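You operate a simulated robot arm through the tools that you are given. There is no shell and no other tool. Be economical: measure what you need, move in short steps, check, and stop when the job is done.

Carry out the task below with a simulated two-armed robot. There is one attempt and no reset: what you move stays moved.

Task
Hold the green tub on the top of the yellow bench steady with one hand and put the white cap from the top of the yellow bench in it with the other.

The check looks at the end state, three seconds after you hand in, the way a careful person would. Anything else that was tipped, shoved, dropped, spilled or broken makes it a failure. A push-on lid holds only when it is set on centred and level and pressed home; a screw cap is set on level and turned clockwise until tight.

Robot
Two 7-joint arms with two-finger grippers on one trunk, on a base that drives. Base frame: it is fixed to the floor where the robot stands at the start and does not move with it; the origin is under the middle of the robot, x ahead of it, y to its left, z up; the surface under the hand at the start is at about z = 850. Units: mm, rad, N and s.
The left shoulder is at the start at [78, 151, 938], the right one opposite. With the tool pointing down near the work surface each hand reaches from about 100 to 780 mm from the robot's upright axis, wherever it stands, measured 20 degrees to its own side. Places, roughly: green tub [750, -1750, 1000]; white cap (4x4x3 cm) [500, -200, 900]. Payload 2.54 kg a hand.
The tool frame of a hand sits at the grasp point between the pads (the TCP): z along the fingers, y along the line on which they close. The tips reach 30 mm beyond it. The gripper opens to 116 mm. The gripper's body begins 95 mm behind the TCP.
Orientation is that of the tool frame in the base frame, as a unit quaternion [w, x, y, z]. With the fingers straight down and closing along the base's y, the tool's x points along the base's -x, its y along +y and its z along -z.

Tools
- The arms move only by the tool servo_tool. It takes "left_commands", "right_commands" or both (then of equal length, played together; a hand with none holds still); each is a list of rows, each a list of 7 numbers: the shift along the base's x, y, z in mm, then the turn, a rotation vector about the base's x, y, z in rad, then the finger opening in mm, from 0 to 116. In form: [[dx, dy, dz, ax, ay, az, gripper], ...]. A call has 1 to 20 rows; each row shifts and turns the commanded pose from where the row before left it. A row lasts 0.2 s, in which the tool goes at most 50 mm and 0.15 rad; a call with a longer step from one row to the next is refused whole, and so is a gripper value outside its range. A pose out of reach is approached as far as the arm can. The call stops where the force on the tool passes 40 N (or 10 N more than at its start, if that is more) or the arm is blocked; 0.2 s more then pass. Each finger travels about 72 mm/s and halts on what it meets, pressing with about 40 N; the grip force reading is that of the motor and also rises with nothing between the fingers. The clock runs only during rows and for 0.2 s after the last one: add rows that do not move to give the fingers time. It gives the time, the measured TCP pose, the force on the tool (base axes), the opening and the grip force at its end, in the units of the frame above (readings bear some noise), with the torque about the TCP (base axes, N m) and any sound that the robot's microphone picked up, and new pictures: "pictures" is both (left out), scene, wrist or none (wrist: the cameras of the hands that moved).
- Cameras (640 x 400 px; columns grow to the right, rows downward): "scene" is now at [144, -53.5, 1099.6]; the picture's right is [-0.56, -0.83, 0.00], its down [-0.12, 0.08, -0.99] and it looks along [0.82, -0.56, -0.15] (base axes); focal length 243 px, centre (320, 200). "left" rides on the left gripper at [69, 15, -122] in its tool frame; the picture's right is [-0.22, 0.98, 0.00], its down [-0.83, -0.18, -0.53] and it looks along [-0.52, -0.12, 0.85] (tool axes); focal length 251 px, centre (320, 200). "right" rides on the right gripper at [69, -15, -122] in its tool frame; the picture's right is [0.21, 0.98, 0.00], its down [-0.83, 0.18, -0.53] and it looks along [-0.52, 0.11, 0.85] (tool axes); focal length 251 px, centre (320, 200). There is no depth. A picture from a camera that has moved, and an enlarged one, comes with that camera's place and axes in the base frame and with its lens.
- lift_body(by): slides the trunk up (or, below 0, down) by that many mm; the arms and the scene camera ride with it, the base frame stays. It gives what a move gives, with no picture.
- drive_base(legs): drives the robot by 1 to 6 legs, each [ahead, left, turn to the left] in mm, mm and rad, along the robot's own axes; the way and the turn of a leg run together, so that a leg with both is an arc; at most 1500 mm and 3.142 rad a leg. The arms and the cameras ride along, it lands a little off, and it stops where it bumps. It gives what a move gives, and a new picture of the scene camera.
- pan_tilt(pan, tilt): turns the head with the scene camera to pan (to the left, within 1.396 rad either way) and tilt (down, from -0.506 to 1.204), counted from straight ahead of the robot. It gives what a move gives, and a new picture of the scene camera.
- enlarge(camera, box): a new picture of the part [left, top, right, bottom] of that camera's present view, enlarged. It takes no simulated time.
- finish_job(): hands the job in; it is judged then, once.

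Go step by step. Nothing tells you exact positions but the pictures and the camera data: compare them with the known pose of the tool, close in by small moves and look again before you grip or let go. The budget is 120 turns and 260 pictures, counting those below and the enlarged ones. Unless the task says otherwise, let go and move clear before handing in, and close with one line.

The tools are called as a command line: name --argument value ..., lists and objects as JSON in quotes. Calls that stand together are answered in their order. servo_tool: Moves the arms, as the interface text tells. Its arguments: {"type":"object","properties":{"left_commands":{"type":"array"},"right_commands":{"type":"array"},"pictures":{"type":"string","enum":["both","scene","wrist","none"]}},"required":[]} The other tools are called the same way: lift_body (by) slides the trunk up or down; drive_base (legs) drives the base; pan_tilt (pan, tilt) turns the head that bears the scene camera; enlarge (camera, box) takes an enlarged picture of a part of a camera's view; finish_job () hands the job in.

At the start:

```text
time_s: 0.0
left_eef_pos: [481.3, -13.5, 1090.9]
left_tcp_rot: [0.001, -0.001, 1.0, 0.0]
left_ft_force: [0.8, 0.0, -0.7]
left_ft_torque: [-0.01, 0.01, -0.03]
left_opening: 115.9
left_finger_force: 0.0
right_eef_pos: [327.1, -354.0, 1078.0]
right_tcp_rot: [0.0, -0.001, 1.0, 0.0]
right_ft_force: [-0.2, 0.6, 0.5]
right_ft_torque: [-0.02, 0.0, -0.02]
right_opening: 116.0
right_finger_force: 0.0
trunk travel left (down, up): [-175.0, 114.0]
robot x, y, heading: [-1.9, -0.8, 0.001]
head pan, tilt: [-0.597, 0.148]
```

scene: 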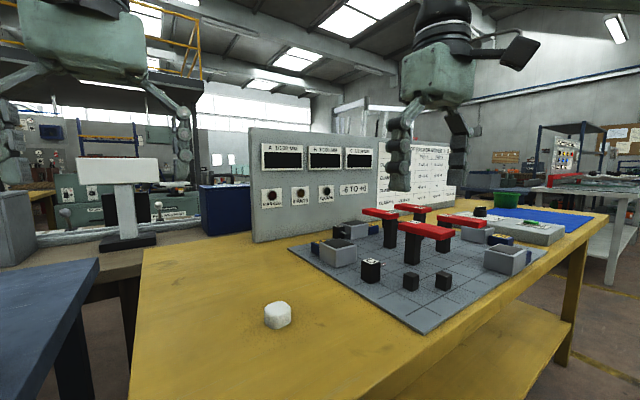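
right: 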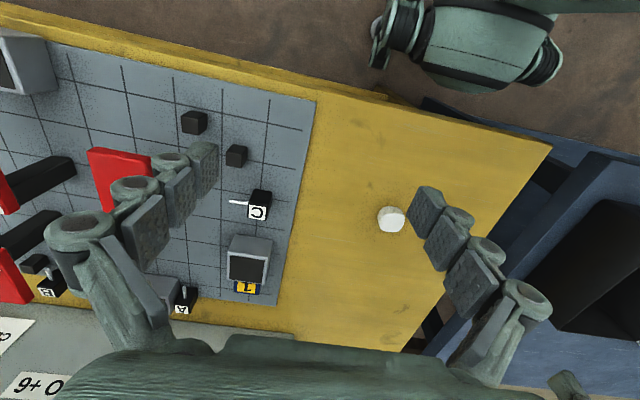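
left: 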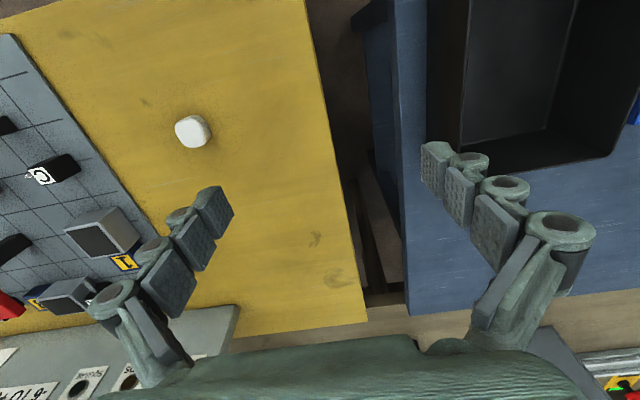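

The white cap stands alone on the near part of the bench, at about [471, -196, 865]. The green tub is far off at about [710, -1790], so I look closer at both before moving.

enlarge --camera "scene" --box '[440, 160, 600, 260]'

enlarge --camera "scene" --box '[230, 280, 326, 340]'

pan_tilt --pan -1.2 --tilt 0.5

```text
4.00 times, centred on (520, 210) of scene
camera zoom: at [144.0, -53.5, 1099.6], right [-0.56, -0.83, 0.0], down [-0.12, 0.08, -0.99], along [0.82, -0.56, -0.15], focal length 971 px, centre (-480, 160)
```

zoom: 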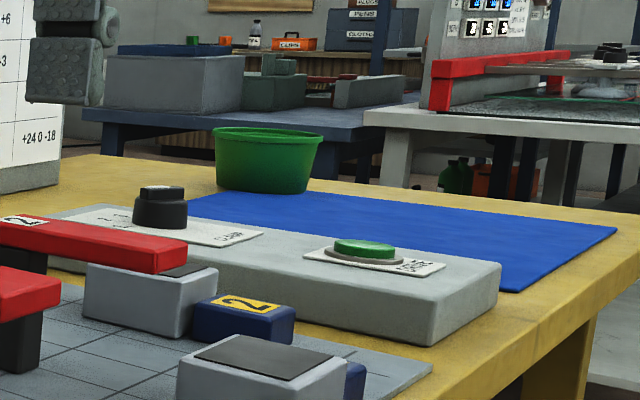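

```text
6.67 times, centred on (278, 310) of scene
camera zoom: at [144.0, -53.5, 1099.6], right [-0.56, -0.83, 0.0], down [-0.12, 0.08, -0.99], along [0.82, -0.56, -0.15], focal length 1618 px, centre (600, -533)
```

zoom: 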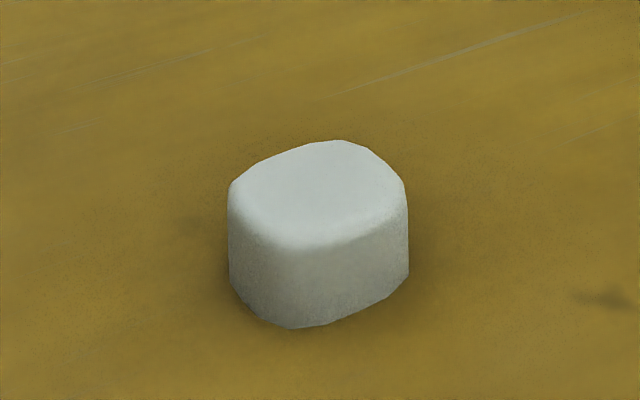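

```text
time_s: 1.0
left_eef_pos: [482.1, -14.3, 1092.1]
left_tcp_rot: [0.0, -0.001, 1.0, 0.0]
left_ft_force: [0.8, -0.3, -0.3]
left_ft_torque: [0.0, -0.03, 0.02]
left_opening: 115.9
left_finger_force: 0.0
right_eef_pos: [327.1, -353.4, 1077.9]
right_tcp_rot: [0.0, 0.0, 1.0, 0.0]
right_ft_force: [0.0, 0.3, -0.2]
right_ft_torque: [0.01, -0.03, -0.01]
right_opening: 116.2
right_finger_force: 0.1
trunk travel left (down, up): [-175.0, 114.0]
robot x, y, heading: [0.3, 2.1, 0.001]
head pan, tilt: [-1.201, 0.499]
camera scene: at [100.4, -86.1, 1067.0], right [-0.93, -0.36, 0.0], down [-0.17, 0.45, -0.88], along [0.32, -0.82, -0.48], focal length 243 px, centre (320, 200)
```

scene: 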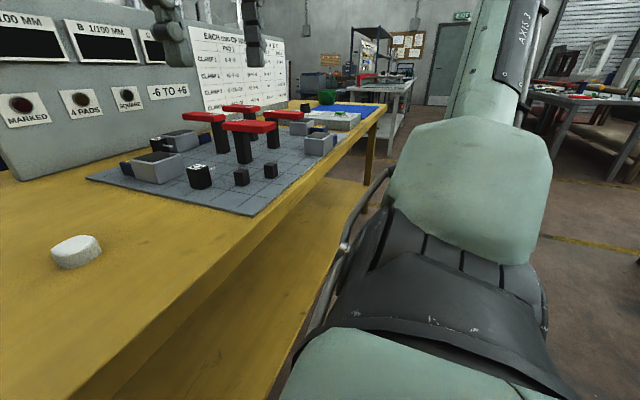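

The tub is an open bucket about 160 mm wide and 95 mm tall. The cap is a rounded block at about [470, -196], standing clear of other things. I take it with the right hand: first I go above it, moving the left hand aside.

servo_tool --left_commands '[[-20, 20, 0, 0, 0, 0, 116], [-20, 20, 0, 0, 0, 0, 116], [-20, 20, 0, 0, 0, 0, 116], [-20, 20, 0, 0, 0, 0, 116], [-20, 20, 0, 0, 0, 0, 116], [0, 0, 0, 0, 0, 0, 116], [0, 0, 0, 0, 0, 0, 116]]' --right_commands '[[28, 31, 0, 0, 0, 0, 100], [28, 31, 0, 0, 0, 0, 90], [28, 31, 0, 0, 0, 0, 80], [28, 31, -30, 0, 0, 0, 80], [31, 33, -30, 0, 0, 0, 80], [0, 0, -30, 0, 0, 0, 80], [0, 0, -10, 0, 0, 0, 80]]'

```text
refused: row 4 steps farther than a row can; nothing moved
```

servo_tool --left_commands '[[-20, 20, 0, 0, 0, 0, 116], [-20, 20, 0, 0, 0, 0, 116], [-20, 20, 0, 0, 0, 0, 116], [-20, 20, 0, 0, 0, 0, 116], [-20, 20, 0, 0, 0, 0, 116], [0, 0, 0, 0, 0, 0, 116], [0, 0, 0, 0, 0, 0, 116], [0, 0, 0, 0, 0, 0, 116]]' --right_commands '[[28, 31, 0, 0, 0, 0, 100], [28, 31, 0, 0, 0, 0, 90], [28, 31, 0, 0, 0, 0, 80], [28, 31, 0, 0, 0, 0, 80], [31, 33, 0, 0, 0, 0, 80], [0, 0, -40, 0, 0, 0, 80], [0, 0, -40, 0, 0, 0, 80], [0, 0, -20, 0, 0, 0, 80]]'

```text
time_s: 2.8
left_eef_pos: [382.0, 85.9, 1091.6]
left_tcp_rot: [-0.001, -0.002, 1.0, 0.0]
left_ft_force: [0.5, 0.5, 0.4]
left_ft_torque: [0.01, 0.03, -0.03]
left_opening: 116.1
left_finger_force: 0.0
right_eef_pos: [470.6, -196.4, 977.3]
right_tcp_rot: [0.001, 0.001, 1.0, 0.0]
right_ft_force: [0.8, -0.2, -0.3]
right_ft_torque: [0.0, 0.01, 0.04]
right_opening: 79.9
right_finger_force: 0.0
trunk travel left (down, up): [-175.0, 114.0]
robot x, y, heading: [-1.6, 2.2, 0.006]
head pan, tilt: [-1.201, 0.499]
camera scene: at [100.4, -86.2, 1067.0], right [-0.93, -0.36, 0.0], down [-0.17, 0.45, -0.88], along [0.32, -0.82, -0.48], focal length 243 px, centre (320, 200)
camera right: at [399.4, -211.6, 1100.0], right [-0.21, 0.98, 0.0], down [0.83, 0.18, 0.54], along [0.52, 0.11, -0.84], focal length 251 px, centre (320, 200)
camera left: at [312.2, 101.8, 1214.4], right [0.21, 0.98, 0.0], down [0.83, -0.18, 0.53], along [0.52, -0.11, -0.85], focal length 251 px, centre (320, 200)
```

scene: 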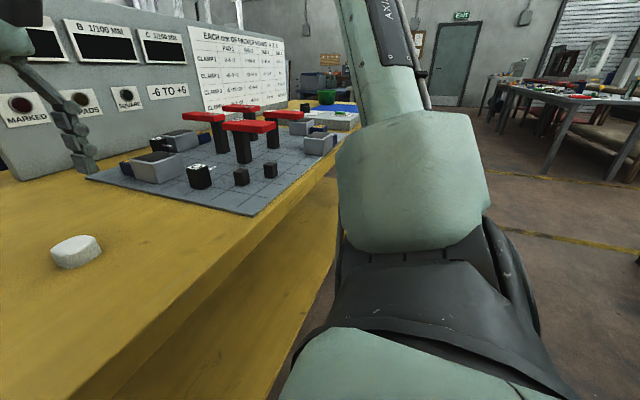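
right: 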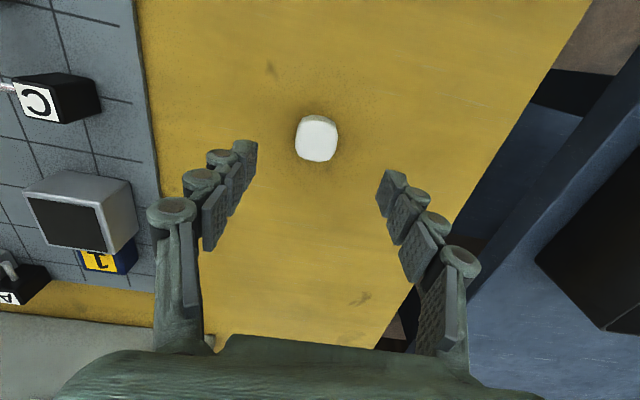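
left: 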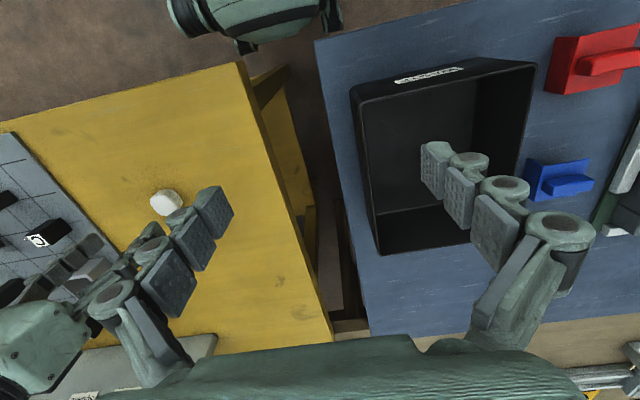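

The cap is centred under the right hand at about [474, -199] and is square to it. I go down so the fingertips are about 6 mm above the bench.

servo_tool --right_commands '[[3, -2, -30, 0, 0, 0, 80], [0, 0, -30, 0, 0, 0, 80], [0, 0, -20, 0, 0, 0, 80], [0, 0, -8, 0, 0, 0, 80], [0, 0, 0, 0, 0, 0, 80]]' --pictures "both"

enlarge --camera "right" --box '[200, 60, 440, 210]'

```text
time_s: 4.0
left_eef_pos: [381.2, 87.0, 1091.7]
left_tcp_rot: [0.0, 0.0, 1.0, -0.001]
left_ft_force: [-0.1, -0.5, -0.2]
left_ft_torque: [-0.01, -0.02, 0.0]
left_opening: 116.0
left_finger_force: 0.1
right_eef_pos: [474.2, -197.2, 890.3]
right_tcp_rot: [0.001, -0.001, 1.0, 0.0]
right_ft_force: [-0.6, -0.9, -0.5]
right_ft_torque: [-0.01, 0.01, 0.0]
right_opening: 79.8
right_finger_force: 0.1
trunk travel left (down, up): [-175.0, 114.0]
robot x, y, heading: [-1.3, -1.0, -0.0]
head pan, tilt: [-1.201, 0.499]
camera scene: at [100.3, -86.1, 1067.0], right [-0.93, -0.36, 0.0], down [-0.17, 0.45, -0.88], along [0.32, -0.82, -0.48], focal length 243 px, centre (320, 200)
camera right: at [402.7, -212.8, 1013.1], right [-0.21, 0.98, 0.0], down [0.83, 0.18, 0.53], along [0.52, 0.11, -0.84], focal length 251 px, centre (320, 200)
```

scene: 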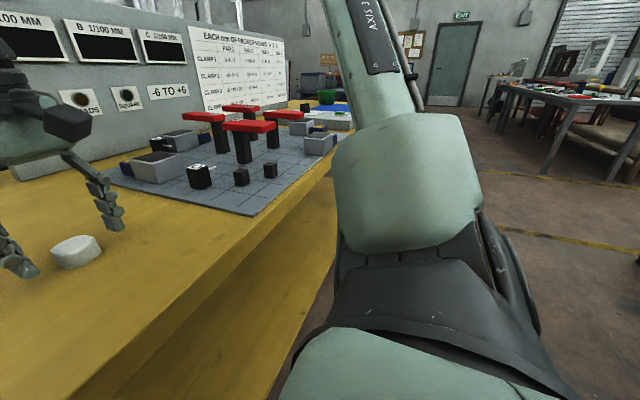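
right: 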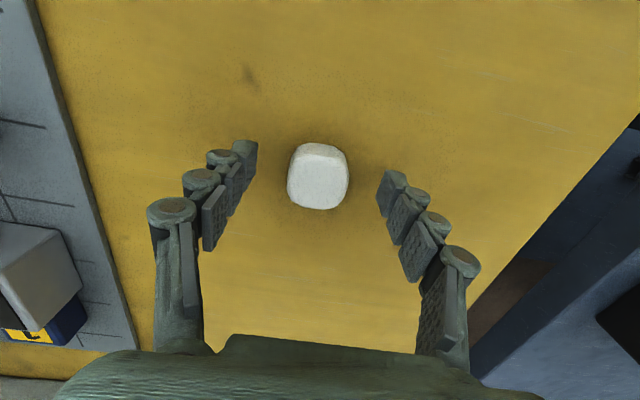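

```text
2.67 times, centred on (320, 135) of right
camera zoom: at [402.7, -212.8, 1013.1], right [-0.21, 0.98, 0.0], down [0.83, 0.18, 0.53], along [0.52, 0.11, -0.84], focal length 670 px, centre (320, 373)
```

zoom: 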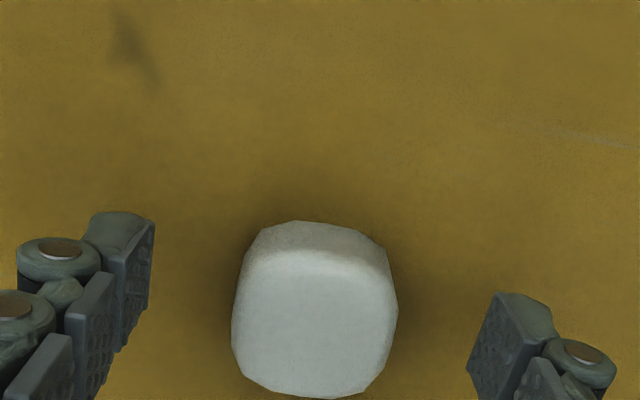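

The cap is centred between the fingers. I lower 4 mm more and close.

servo_tool --right_commands '[[0, -1, -4, 0, 0, 0, 80], [0, 0, 0, 0, 0, 0, 60], [0, 0, 0, 0, 0, 0, 45], [0, 0, 0, 0, 0, 0, 32], [0, 0, 0, 0, 0, 0, 32], [0, 0, 0, 0, 0, 0, 32]]' --pictures "wrist"

```text
time_s: 5.4
left_eef_pos: [382.0, 87.1, 1092.0]
left_tcp_rot: [0.001, -0.001, 1.0, 0.0]
left_ft_force: [1.1, 0.0, 0.1]
left_ft_torque: [0.0, -0.01, 0.04]
left_opening: 116.4
left_finger_force: 0.1
right_eef_pos: [473.0, -198.3, 885.3]
right_tcp_rot: [0.0, 0.0, 1.0, 0.0]
right_ft_force: [0.1, 0.1, 0.3]
right_ft_torque: [-0.04, -0.02, 0.05]
right_opening: 37.3
right_finger_force: 40.3
trunk travel left (down, up): [-175.0, 114.0]
robot x, y, heading: [-1.6, 1.9, 0.002]
head pan, tilt: [-1.201, 0.499]
camera right: at [402.6, -214.0, 1009.2], right [-0.21, 0.98, 0.0], down [0.83, 0.18, 0.53], along [0.52, 0.11, -0.85], focal length 251 px, centre (320, 200)
```

right: 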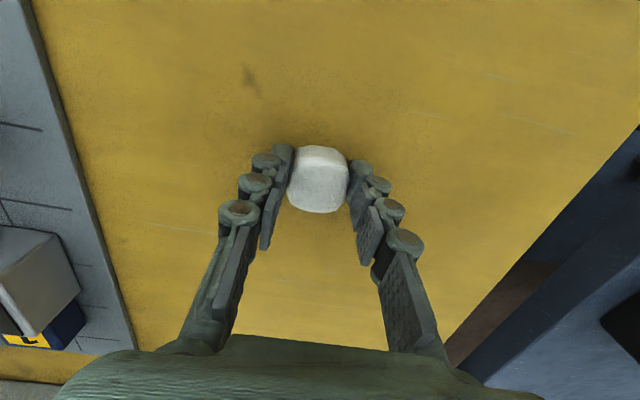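

The cap is gripped at 37 mm. I lift it and bring the hand back over the near edge for the drive.

servo_tool --right_commands '[[0, 0, 30, 0, 0, 0, 32], [0, 0, 40, 0, 0, 0, 32], [0, 0, 45, 0, 0, 0, 32], [0, 0, 45, 0, 0, 0, 32], [0, 0, 45, 0, 0, 0, 32], [-30, -10, 20, 0, 0, 0, 32], [-40, -10, 0, 0, 0, 0, 32], [-40, -10, 0, 0, 0, 0, 32], [-40, -10, 0, 0, 0, 0, 32]]' --pictures "both"

pan_tilt --pan -1.396 --tilt 0.9

```text
time_s: 7.4
left_eef_pos: [380.8, 85.9, 1091.1]
left_tcp_rot: [0.0, 0.0, 1.0, -0.001]
left_ft_force: [0.0, 0.0, 0.0]
left_ft_torque: [0.04, 0.0, 0.0]
left_opening: 116.1
left_finger_force: 0.0
right_eef_pos: [322.7, -238.4, 1110.5]
right_tcp_rot: [0.0, 0.0, 1.0, 0.002]
right_ft_force: [0.4, -0.2, 0.2]
right_ft_torque: [-0.03, -0.01, -0.01]
right_opening: 37.4
right_finger_force: 39.9
trunk travel left (down, up): [-175.0, 114.0]
robot x, y, heading: [-1.2, 1.5, -0.003]
head pan, tilt: [-1.201, 0.499]
camera scene: at [99.9, -86.3, 1067.0], right [-0.93, -0.36, 0.0], down [-0.17, 0.45, -0.88], along [0.32, -0.82, -0.48], focal length 243 px, centre (320, 200)
camera right: at [252.1, -253.9, 1234.1], right [-0.21, 0.98, 0.0], down [0.83, 0.18, 0.53], along [0.52, 0.12, -0.84], focal length 251 px, centre (320, 200)
```

scene: 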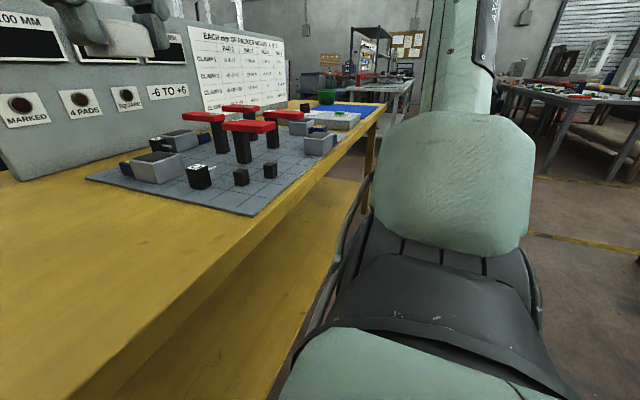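
right: 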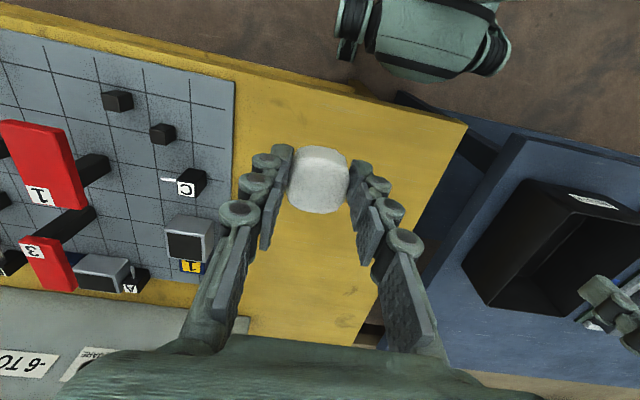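

```text
time_s: 8.3
left_eef_pos: [380.9, 86.0, 1091.5]
left_tcp_rot: [0.0, -0.001, 1.0, 0.0]
left_ft_force: [-0.2, -0.8, 0.1]
left_ft_torque: [0.01, -0.01, 0.01]
left_opening: 115.9
left_finger_force: 0.0
right_eef_pos: [324.0, -238.9, 1109.9]
right_tcp_rot: [0.0, 0.0, 1.0, 0.0]
right_ft_force: [0.1, 0.3, 0.3]
right_ft_torque: [0.01, 0.01, -0.01]
right_opening: 37.0
right_finger_force: 39.5
trunk travel left (down, up): [-175.0, 114.0]
robot x, y, heading: [-0.9, 0.8, 0.002]
head pan, tilt: [-1.396, 0.901]
camera scene: at [80.6, -75.7, 1033.2], right [-0.98, -0.17, 0.0], down [-0.14, 0.77, -0.62], along [0.11, -0.61, -0.78], focal length 243 px, centre (320, 200)
```

scene: 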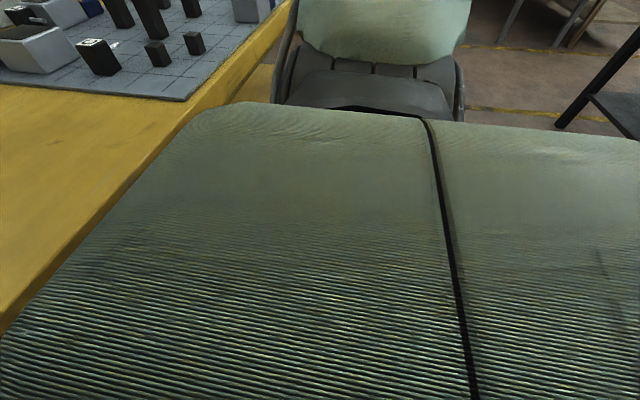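

The cap is held securely, and the bench's near edge runs parallel to y at about x = 310. I drive to the right along the bench in stages.

pan_tilt --pan -0.9 --tilt 0.4

drive_base --legs '[[0, -1200, 0]]'

```text
time_s: 9.2
left_eef_pos: [380.9, 86.8, 1091.8]
left_tcp_rot: [0.0, -0.002, 1.0, 0.0]
left_ft_force: [-0.7, 0.7, -0.2]
left_ft_torque: [-0.01, -0.02, 0.02]
left_opening: 116.0
left_finger_force: 0.1
right_eef_pos: [324.2, -238.2, 1110.5]
right_tcp_rot: [0.0, 0.0, 1.0, 0.0]
right_ft_force: [0.5, 0.7, -0.6]
right_ft_torque: [-0.01, 0.0, -0.03]
right_opening: 37.1
right_finger_force: 39.5
trunk travel left (down, up): [-175.0, 114.0]
robot x, y, heading: [3.8, 4.0, -0.002]
head pan, tilt: [-0.901, 0.4]
camera scene: at [124.9, -74.0, 1076.0], right [-0.78, -0.62, 0.0], down [-0.24, 0.31, -0.92], along [0.57, -0.72, -0.39], focal length 243 px, centre (320, 200)
```

scene: 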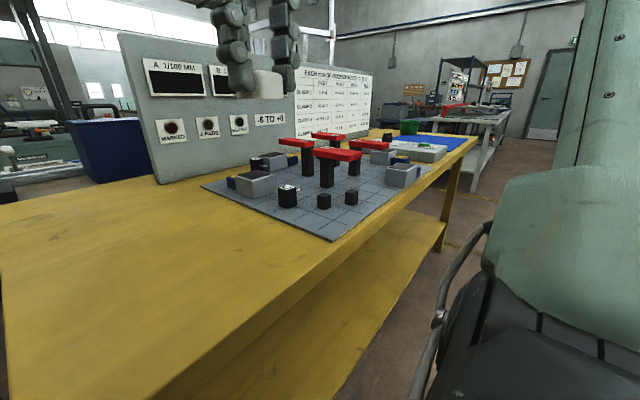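

```text
time_s: 21.0
left_eef_pos: [381.4, -1114.1, 1091.8]
left_tcp_rot: [0.0, 0.0, 1.0, 0.001]
left_ft_force: [0.6, 0.4, 0.3]
left_ft_torque: [0.05, -0.01, 0.01]
left_opening: 115.9
left_finger_force: 0.1
right_eef_pos: [322.3, -1439.2, 1111.2]
right_tcp_rot: [0.0, 0.001, 1.0, 0.001]
right_ft_force: [0.5, -0.1, -0.6]
right_ft_torque: [0.03, 0.02, 0.01]
right_opening: 37.1
right_finger_force: 39.8
trunk travel left (down, up): [-175.0, 114.0]
robot x, y, heading: [1.0, -1199.6, 0.003]
head pan, tilt: [-0.901, 0.4]
camera scene: at [124.2, -1274.1, 1076.1], right [-0.78, -0.62, 0.0], down [-0.24, 0.31, -0.92], along [0.57, -0.72, -0.39], focal length 243 px, centre (320, 200)
```

scene: 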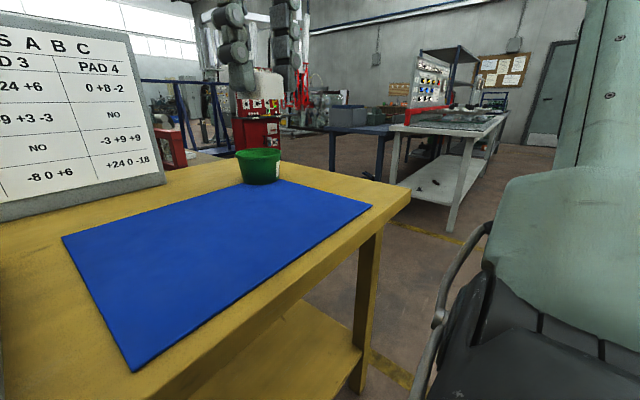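

The tub stands on the bench past the blue mat, at about x 650–700 and y -1680 to -1750. I drive about 450 mm more and then measure it square on.

drive_base --legs '[[0, -450, 0]]'

pan_tilt --pan -0.1 --tilt 0.4

```text
time_s: 25.8
left_eef_pos: [381.4, -1561.9, 1091.7]
left_tcp_rot: [0.0, 0.0, 1.0, 0.0]
left_ft_force: [-0.3, 1.1, 0.6]
left_ft_torque: [-0.01, 0.03, 0.01]
left_opening: 116.2
left_finger_force: 0.0
right_eef_pos: [323.4, -1889.0, 1110.4]
right_tcp_rot: [0.0, -0.001, 1.0, 0.001]
right_ft_force: [0.7, -0.1, -0.1]
right_ft_torque: [-0.01, -0.01, -0.01]
right_opening: 37.4
right_finger_force: 40.4
trunk travel left (down, up): [-175.0, 114.0]
robot x, y, heading: [-2.6, -1651.8, 0.004]
head pan, tilt: [-0.901, 0.4]
camera scene: at [124.5, -1723.4, 1076.1], right [-0.78, -0.62, 0.0], down [-0.24, 0.3, -0.92], along [0.57, -0.72, -0.39], focal length 243 px, centre (320, 200)
```

scene: 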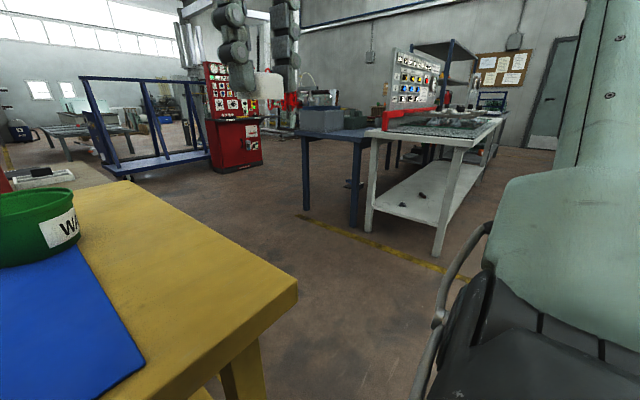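

```text
time_s: 27.0
left_eef_pos: [380.2, -1563.2, 1092.5]
left_tcp_rot: [-0.001, -0.001, 1.0, -0.001]
left_ft_force: [0.1, -0.9, -1.0]
left_ft_torque: [0.01, 0.02, -0.01]
left_opening: 115.7
left_finger_force: 0.2
right_eef_pos: [322.7, -1887.2, 1110.7]
right_tcp_rot: [0.0, -0.001, 1.0, 0.001]
right_ft_force: [0.1, 0.3, -0.7]
right_ft_torque: [-0.03, 0.0, 0.03]
right_opening: 37.1
right_finger_force: 39.9
trunk travel left (down, up): [-175.0, 114.0]
robot x, y, heading: [0.2, -1651.8, -0.001]
head pan, tilt: [-0.099, 0.4]
camera scene: at [159.1, -1659.9, 1076.1], right [-0.1, -1.0, 0.0], down [-0.39, 0.04, -0.92], along [0.92, -0.09, -0.39], focal length 243 px, centre (320, 200)
```

scene: 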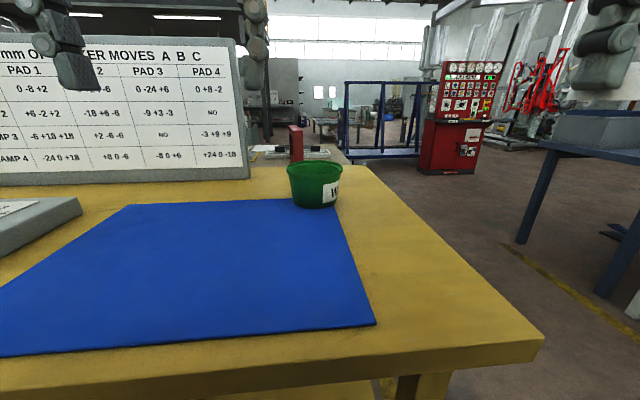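

The tub stands at about [690, -1702] with its rim near z = 924, about 120 mm wide and tapering downward. The left hand will straddle its left wall, tilted to match the taper. I also turn the right hand by 90° so the two grippers have room side by side.

servo_tool --left_commands '[[28, -7, 0, 0, 0, 0, 116], [28, -7, 0, 0, 0, 0, 100], [28, -7, 0, -0.03, 0, 0, 80], [28, -7, 0, -0.03, 0, 0, 70], [28, -7, 0, -0.03, 0, 0, 70], [28, -7, -10, -0.03, 0, 0, 70], [28, -7, -10, -0.03, 0, 0, 70], [28, -7, -10, -0.03, 0, 0, 70], [28, -7, -10, -0.03, 0, 0, 70], [28, -7, -10, -0.034, 0, 0, 70], [28, -7, -10, -0.035, 0, 0, 70], [0, 0, 0, -0.035, 0, 0, 70]]' --right_commands '[[0, 0, 0, 0, 0, 0.131, 32], [0, 0, 0, 0, 0, 0.131, 32], [0, 0, 0, 0, 0, 0.131, 32], [0, 0, 0, 0, 0, 0.131, 32], [0, 0, 0, 0, 0, 0.131, 32], [0, 0, 0, 0, 0, 0.131, 32], [0, 0, 0, 0, 0, 0.131, 32], [0, 0, 0, 0, 0, 0.131, 32], [0, 0, 0, 0, 0, 0.131, 32], [0, 0, 0, 0, 0, 0.131, 32], [0, 0, 0, 0, 0, 0.131, 32], [0, 0, 0, 0, 0, 0.131, 32]]'

```text
time_s: 29.6
left_eef_pos: [679.6, -1637.7, 1026.6]
left_tcp_rot: [-0.002, 0.0, 0.988, -0.156]
left_ft_force: [0.5, -0.2, 0.0]
left_ft_torque: [0.01, 0.01, -0.02]
left_opening: 70.0
left_finger_force: 0.0
left hand out of reach, approached as far as the arm can: row 11
right_eef_pos: [323.1, -1887.3, 1112.3]
right_tcp_rot: [0.0, 0.709, -0.705, 0.0]
right_ft_force: [0.9, 0.0, 0.0]
right_ft_torque: [0.03, 0.0, 0.0]
right_opening: 37.3
right_finger_force: 39.5
trunk travel left (down, up): [-175.0, 114.0]
robot x, y, heading: [0.0, -1644.8, 0.002]
head pan, tilt: [-0.099, 0.4]
camera scene: at [159.0, -1659.8, 1076.1], right [-0.1, -1.0, 0.0], down [-0.39, 0.04, -0.92], along [0.92, -0.09, -0.39], focal length 243 px, centre (320, 200)
camera right: at [337.7, -1956.5, 1234.1], right [-0.98, -0.22, 0.0], down [-0.19, 0.82, 0.53], along [-0.12, 0.52, -0.85], focal length 251 px, centre (320, 200)
camera left: at [609.9, -1585.3, 1139.2], right [0.21, 0.93, -0.3], down [0.83, -0.01, 0.56], along [0.52, -0.37, -0.77], focal length 251 px, centre (320, 200)
```

scene: 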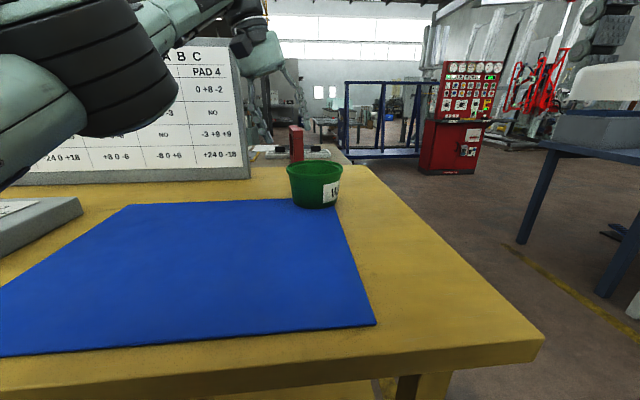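
right: 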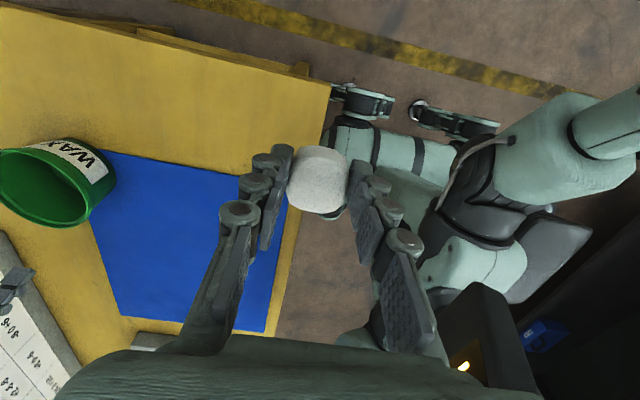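
left: 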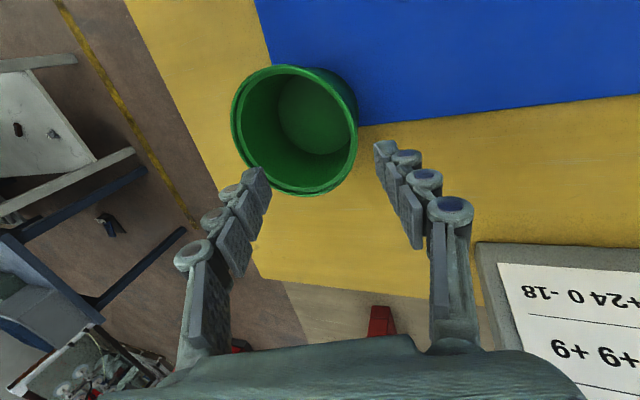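

From the left camera the rim centre is about [675, -1697] with a 60 mm radius, so the left wall is at y ≈ -1638, right below the hand. I go partway down and check.

servo_tool --left_commands '[[-2, 1, -20, 0, 0, 0, 70], [-2, 0, -20, 0, 0, 0, 65], [0, 0, -15, 0, 0, 0, 60], [0, 0, 0, 0, 0, 0, 60]]' --pictures "both"

enlarge --camera "scene" --box '[240, 120, 400, 220]'

```text
time_s: 30.6
left_eef_pos: [698.8, -1641.0, 984.0]
left_tcp_rot: [-0.001, -0.001, 0.988, -0.156]
left_ft_force: [-1.0, 0.3, -0.9]
left_ft_torque: [0.01, -0.01, 0.0]
left_opening: 59.8
left_finger_force: 0.1
left hand out of reach, approached as far as the arm can: row 1, 2, 3
right_eef_pos: [323.2, -1888.1, 1110.5]
right_tcp_rot: [0.0, 0.708, -0.706, 0.0]
right_ft_force: [0.0, -1.0, 0.0]
right_ft_torque: [-0.01, -0.03, -0.02]
right_opening: 37.1
right_finger_force: 40.1
trunk travel left (down, up): [-175.0, 114.0]
robot x, y, heading: [1.1, -1650.5, -0.004]
head pan, tilt: [-0.099, 0.4]
camera scene: at [159.1, -1659.8, 1076.1], right [-0.1, -1.0, 0.0], down [-0.39, 0.04, -0.92], along [0.92, -0.09, -0.39], focal length 243 px, centre (320, 200)
camera left: at [629.4, -1588.5, 1096.9], right [0.21, 0.93, -0.3], down [0.83, -0.01, 0.56], along [0.52, -0.37, -0.77], focal length 251 px, centre (320, 200)
```

scene: 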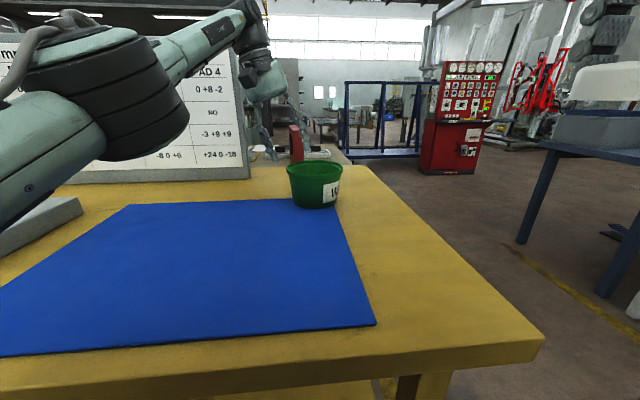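
left: 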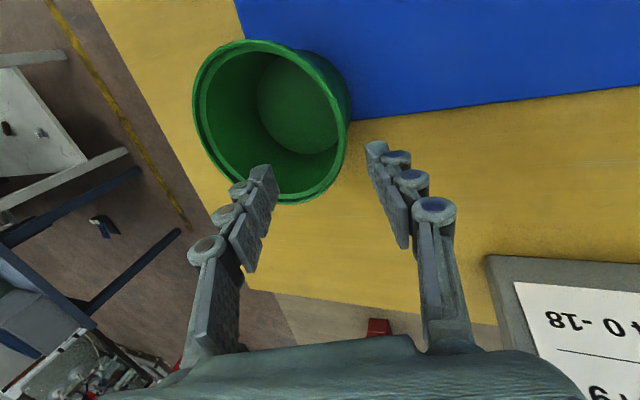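

```text
4.00 times, centred on (320, 170) of scene
camera zoom: at [159.1, -1659.8, 1076.1], right [-0.1, -1.0, 0.0], down [-0.39, 0.04, -0.92], along [0.92, -0.09, -0.39], focal length 971 px, centre (320, 320)
```

zoom: 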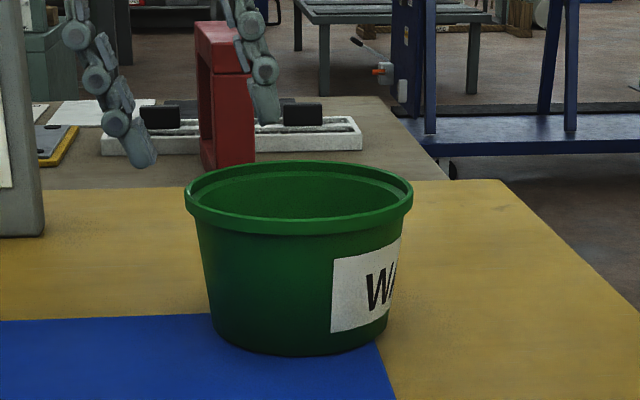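

The two views agree on the rim centre at about [673, -1696, 924]. The hand sits 25 mm too far ahead, so I correct it to [673, -1636] before going down over the wall.

servo_tool --left_commands '[[-12, 2, 0, 0, 0, 0, 60], [-13, 3, 0, 0, 0, 0, 60], [0, 0, -20, 0, 0, 0, 60], [0, 0, 0, 0, 0, 0, 60]]' --pictures "wrist"

enlarge --camera "scene" --box '[240, 120, 400, 220]'

```text
time_s: 31.6
left_eef_pos: [682.2, -1637.5, 969.2]
left_tcp_rot: [0.001, -0.002, 0.988, -0.157]
left_ft_force: [-0.3, -0.5, -0.3]
left_ft_torque: [0.01, 0.0, 0.02]
left_opening: 60.3
left_finger_force: 0.1
left hand out of reach, approached as far as the arm can: row 1
right_eef_pos: [323.6, -1888.8, 1111.5]
right_tcp_rot: [0.0, 0.708, -0.706, 0.0]
right_ft_force: [0.5, -0.1, 0.1]
right_ft_torque: [0.0, 0.02, 0.0]
right_opening: 37.0
right_finger_force: 39.7
trunk travel left (down, up): [-175.0, 114.0]
robot x, y, heading: [-3.3, -1646.9, 0.0]
head pan, tilt: [-0.099, 0.4]
camera left: at [613.8, -1585.3, 1081.6], right [0.21, 0.93, -0.3], down [0.83, 0.0, 0.56], along [0.52, -0.37, -0.77], focal length 251 px, centre (320, 200)
```

left: 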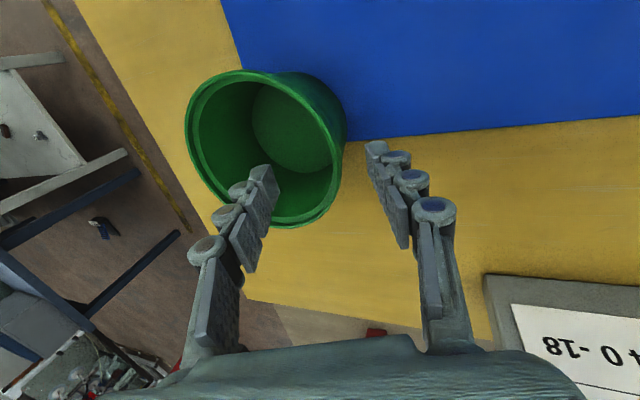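

```text
4.00 times, centred on (320, 170) of scene
camera zoom: at [158.9, -1659.8, 1076.2], right [-0.1, -1.0, 0.0], down [-0.39, 0.04, -0.92], along [0.92, -0.09, -0.39], focal length 971 px, centre (320, 320)
```

zoom: 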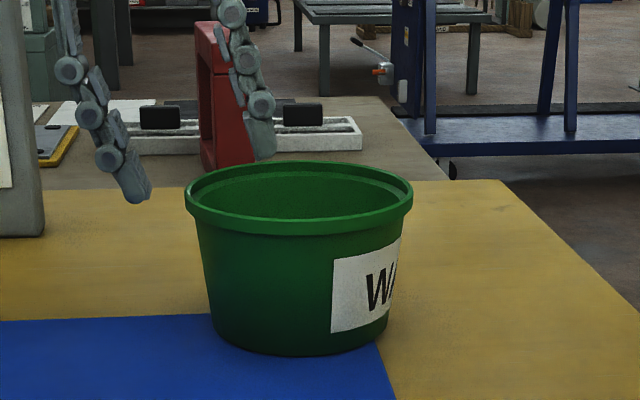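

The hand straddles the left rim. I correct 9 mm back and go down to about z = 945, then check.

servo_tool --left_commands '[[-5, 1, 0, 0, 0, 0, 60], [-4, 0, -12, 0, 0, 0, 60], [0, 0, -12, 0, 0, 0, 60], [0, 0, 0, 0, 0, 0, 60]]' --pictures "wrist"

enlarge --camera "scene" --box '[240, 120, 400, 220]'

```text
time_s: 32.6
left_eef_pos: [674.7, -1635.4, 944.4]
left_tcp_rot: [0.0, -0.002, 0.988, -0.157]
left_ft_force: [-0.3, -0.1, 1.0]
left_ft_torque: [0.0, 0.0, -0.02]
left_opening: 60.1
left_finger_force: 0.0
right_eef_pos: [323.5, -1888.2, 1109.6]
right_tcp_rot: [0.0, 0.709, -0.705, 0.0]
right_ft_force: [-0.2, 0.4, 0.5]
right_ft_torque: [-0.03, -0.02, 0.04]
right_opening: 37.3
right_finger_force: 39.9
trunk travel left (down, up): [-175.0, 114.0]
robot x, y, heading: [0.2, -1651.0, 0.006]
head pan, tilt: [-0.099, 0.4]
camera left: at [605.2, -1584.2, 1057.2], right [0.21, 0.93, -0.3], down [0.83, 0.0, 0.56], along [0.52, -0.37, -0.77], focal length 251 px, centre (320, 200)
```

left: 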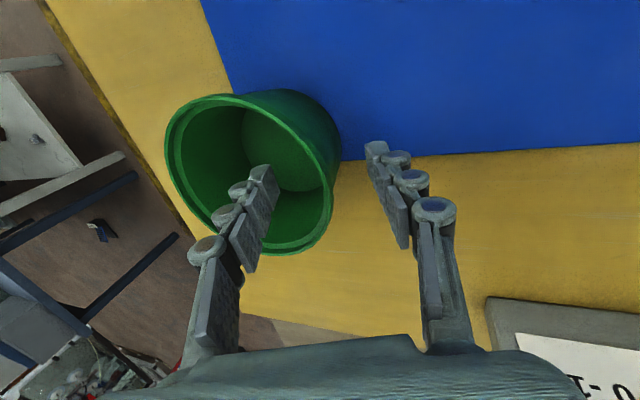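

```text
4.00 times, centred on (320, 170) of scene
camera zoom: at [159.0, -1659.9, 1076.1], right [-0.1, -1.0, 0.0], down [-0.39, 0.04, -0.92], along [0.92, -0.09, -0.39], focal length 971 px, centre (320, 320)
```

zoom: 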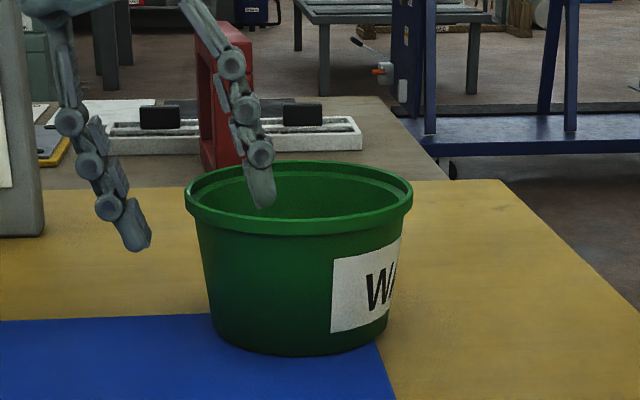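

The wall lies midway between the fingers. I go down another 16 mm.

servo_tool --left_commands '[[0, 0, -8, 0, 0, 0, 60], [0, 0, -8, 0, 0, 0, 60], [0, 0, 0, 0, 0, 0, 45], [0, 0, 0, 0, 0, 0, 34], [0, 0, 0, 0, 0, 0, 28], [0, 0, 0, 0, 0, 0, 24]]' --pictures "wrist"

enlarge --camera "scene" --box '[240, 120, 400, 220]'

enlarge --camera "left" --box '[160, 100, 400, 250]'

```text
time_s: 34.0
left_eef_pos: [673.7, -1637.8, 928.7]
left_tcp_rot: [0.0, -0.001, 0.988, -0.157]
left_ft_force: [0.5, 0.0, 0.5]
left_ft_torque: [0.01, -0.03, -0.01]
left_opening: 23.9
left_finger_force: 0.1
right_eef_pos: [322.3, -1887.8, 1110.3]
right_tcp_rot: [0.0, 0.708, -0.706, 0.0]
right_ft_force: [-0.4, 0.1, 1.0]
right_ft_torque: [-0.01, 0.01, -0.02]
right_opening: 36.9
right_finger_force: 39.5
trunk travel left (down, up): [-175.0, 114.0]
robot x, y, heading: [-1.4, -1651.2, 0.004]
head pan, tilt: [-0.099, 0.4]
camera left: at [605.2, -1584.6, 1041.1], right [0.21, 0.93, -0.3], down [0.83, -0.01, 0.56], along [0.52, -0.37, -0.77], focal length 251 px, centre (320, 200)
```

left: 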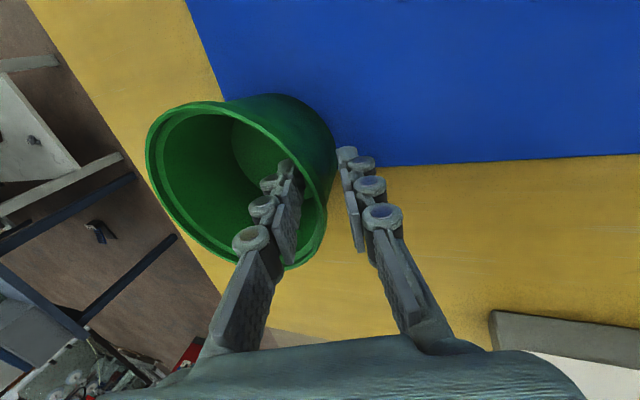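

```text
4.00 times, centred on (320, 170) of scene
camera zoom: at [159.1, -1659.8, 1076.1], right [-0.1, -1.0, 0.0], down [-0.39, 0.04, -0.92], along [0.92, -0.09, -0.39], focal length 971 px, centre (320, 320)
```

zoom: 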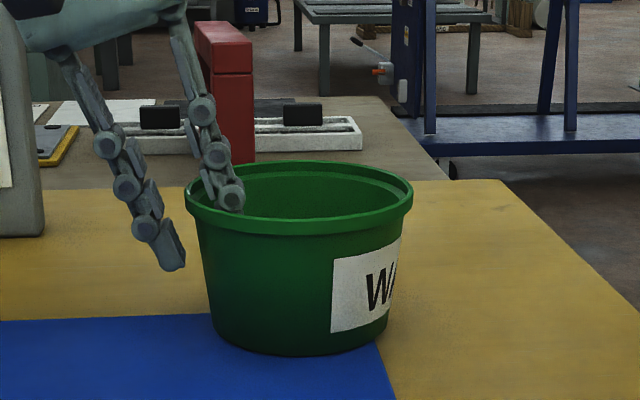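

```text
2.67 times, centred on (280, 175) of left
camera zoom: at [605.2, -1584.6, 1041.1], right [0.21, 0.93, -0.3], down [0.83, -0.01, 0.56], along [0.52, -0.37, -0.77], focal length 670 px, centre (427, 267)
```

zoom: 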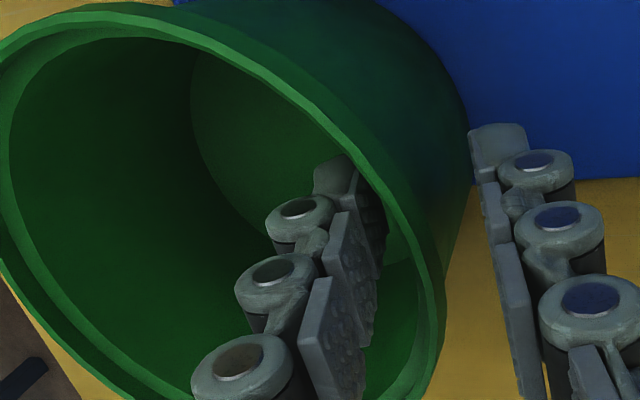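

The wall is between the fingers, slightly closer to the inner one. I shift 3 mm and close gradually, watching the side force.

servo_tool --left_commands '[[0, -3, 0, 0, 0, 0, 24], [0, 0, 0, 0, 0, 0, 18], [0, 0, 0, 0, 0, 0, 14], [0, 0, 0, 0, 0, 0, 14]]' --pictures "none"

enlarge --camera "left" --box '[160, 100, 400, 250]'

enlarge --camera "scene" --box '[240, 120, 400, 220]'

```text
time_s: 35.0
left_eef_pos: [673.6, -1640.0, 929.5]
left_tcp_rot: [0.0, 0.0, 0.988, -0.157]
left_ft_force: [-0.1, 0.4, 0.3]
left_ft_torque: [-0.01, 0.04, 0.01]
left_opening: 14.5
left_finger_force: 0.0
right_eef_pos: [323.4, -1888.4, 1110.9]
right_tcp_rot: [0.0, 0.708, -0.706, 0.0]
right_ft_force: [0.2, 0.2, 0.5]
right_ft_torque: [0.01, -0.04, 0.01]
right_opening: 37.1
right_finger_force: 40.9
trunk travel left (down, up): [-175.0, 114.0]
robot x, y, heading: [-3.0, -1649.2, -0.001]
head pan, tilt: [-0.099, 0.4]
```

```text
2.67 times, centred on (280, 175) of left
camera zoom: at [605.3, -1587.4, 1041.1], right [0.21, 0.93, -0.3], down [0.83, -0.01, 0.56], along [0.52, -0.37, -0.77], focal length 670 px, centre (427, 267)
```

zoom: 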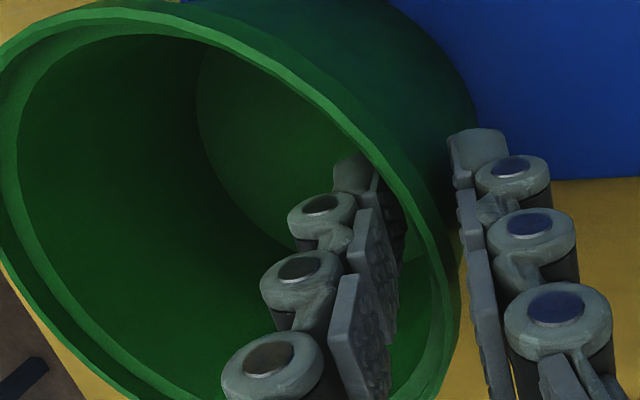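

```text
4.00 times, centred on (320, 170) of scene
camera zoom: at [159.1, -1659.9, 1076.1], right [-0.1, -1.0, 0.0], down [-0.39, 0.04, -0.92], along [0.92, -0.09, -0.39], focal length 971 px, centre (320, 320)
```

zoom: 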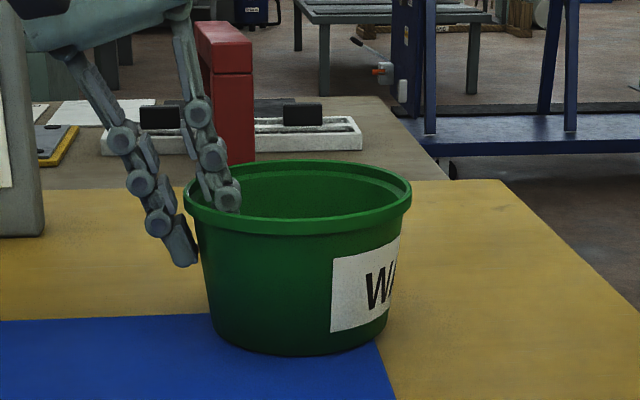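

Both fingers are close to the wall, so I close fully with small steps.

servo_tool --left_commands '[[0, 0, 0, 0, 0, 0, 11], [0, 0, 0, 0, 0, 0, 8], [0, 0, 0, 0, 0, 0, 5], [0, 0, 0, 0, 0, 0, 2], [0, 0, 0, 0, 0, 0, 2]]' --pictures "wrist"

enlarge --camera "scene" --box '[240, 120, 400, 220]'

```text
time_s: 36.2
left_eef_pos: [674.2, -1640.0, 927.9]
left_tcp_rot: [0.0, -0.001, 0.988, -0.156]
left_ft_force: [-0.5, -0.1, -1.1]
left_ft_torque: [0.03, 0.0, -0.02]
left_opening: 9.4
left_finger_force: 37.1
right_eef_pos: [323.5, -1887.7, 1110.5]
right_tcp_rot: [0.0, 0.709, -0.705, 0.0]
right_ft_force: [0.0, 0.7, 0.3]
right_ft_torque: [0.0, 0.01, -0.01]
right_opening: 37.2
right_finger_force: 40.1
trunk travel left (down, up): [-175.0, 114.0]
robot x, y, heading: [-5.2, -1649.6, 0.005]
head pan, tilt: [-0.099, 0.4]
camera left: at [605.4, -1587.3, 1040.9], right [0.21, 0.93, -0.3], down [0.83, -0.01, 0.56], along [0.52, -0.37, -0.77], focal length 251 px, centre (320, 200)
```

left: 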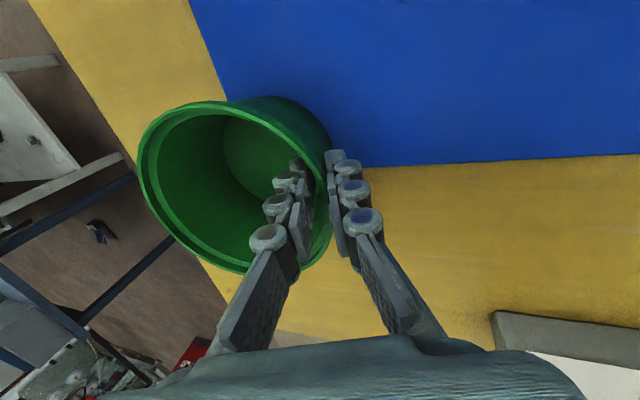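

```text
4.00 times, centred on (320, 170) of scene
camera zoom: at [159.1, -1659.8, 1076.1], right [-0.1, -1.0, 0.0], down [-0.39, 0.04, -0.92], along [0.92, -0.09, -0.39], focal length 971 px, centre (320, 320)
```

zoom: 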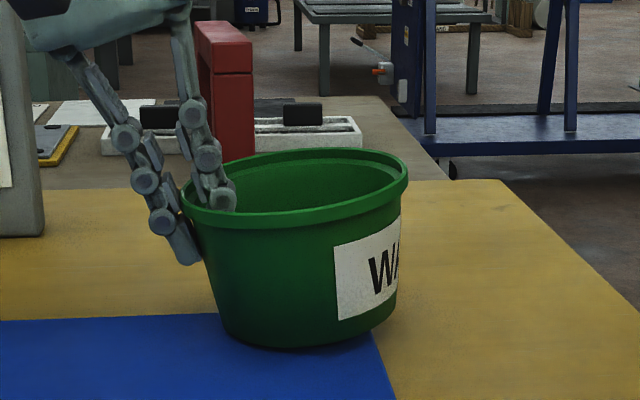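

The grip tilted the tub by about 0.12 rad, with its right side raised. I turn the hand back by about that much to seat it flat, watching the force.

servo_tool --left_commands '[[0, 0, 0, 0.03, 0, 0, 2], [0, 0, 0, 0.03, 0, 0, 2], [0, 0, 0, 0.03, 0, 0, 2], [0, 0, 0, 0.0, 0, 0, 2]]' --pictures "wrist"

enlarge --camera "scene" --box '[240, 120, 400, 220]'

```text
time_s: 37.2
left_eef_pos: [673.9, -1638.9, 928.4]
left_tcp_rot: [0.001, -0.001, 0.994, -0.112]
left_ft_force: [0.6, -1.1, -0.1]
left_ft_torque: [-0.07, 0.07, 0.02]
left_opening: 9.3
left_finger_force: 36.8
right_eef_pos: [322.9, -1887.9, 1111.5]
right_tcp_rot: [0.0, 0.708, -0.706, 0.0]
right_ft_force: [0.2, 0.1, -0.2]
right_ft_torque: [0.01, 0.02, -0.02]
right_opening: 36.9
right_finger_force: 39.4
trunk travel left (down, up): [-175.0, 114.0]
robot x, y, heading: [-1.2, -1654.7, 0.002]
head pan, tilt: [-0.099, 0.4]
camera left: at [604.7, -1598.0, 1045.7], right [0.21, 0.95, -0.22], down [0.83, -0.06, 0.56], along [0.52, -0.3, -0.8], focal length 251 px, centre (320, 200)
```

left: 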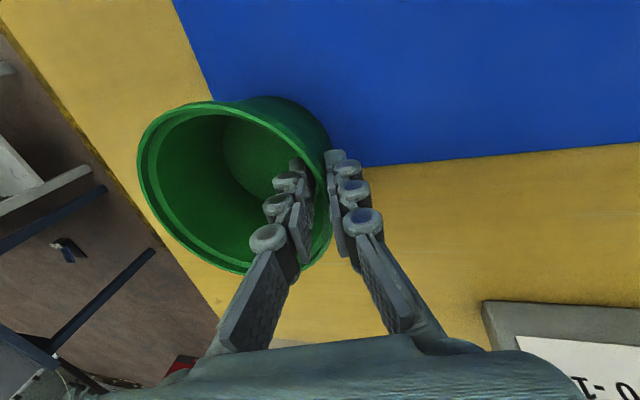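

```text
4.00 times, centred on (320, 170) of scene
camera zoom: at [159.0, -1659.9, 1076.1], right [-0.1, -1.0, 0.0], down [-0.39, 0.04, -0.92], along [0.92, -0.09, -0.39], focal length 971 px, centre (320, 320)
```

zoom: 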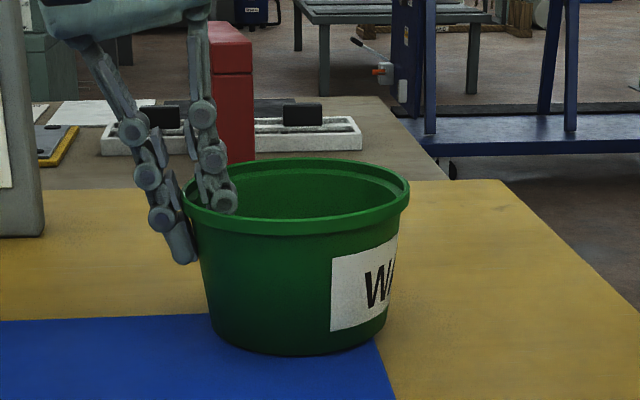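

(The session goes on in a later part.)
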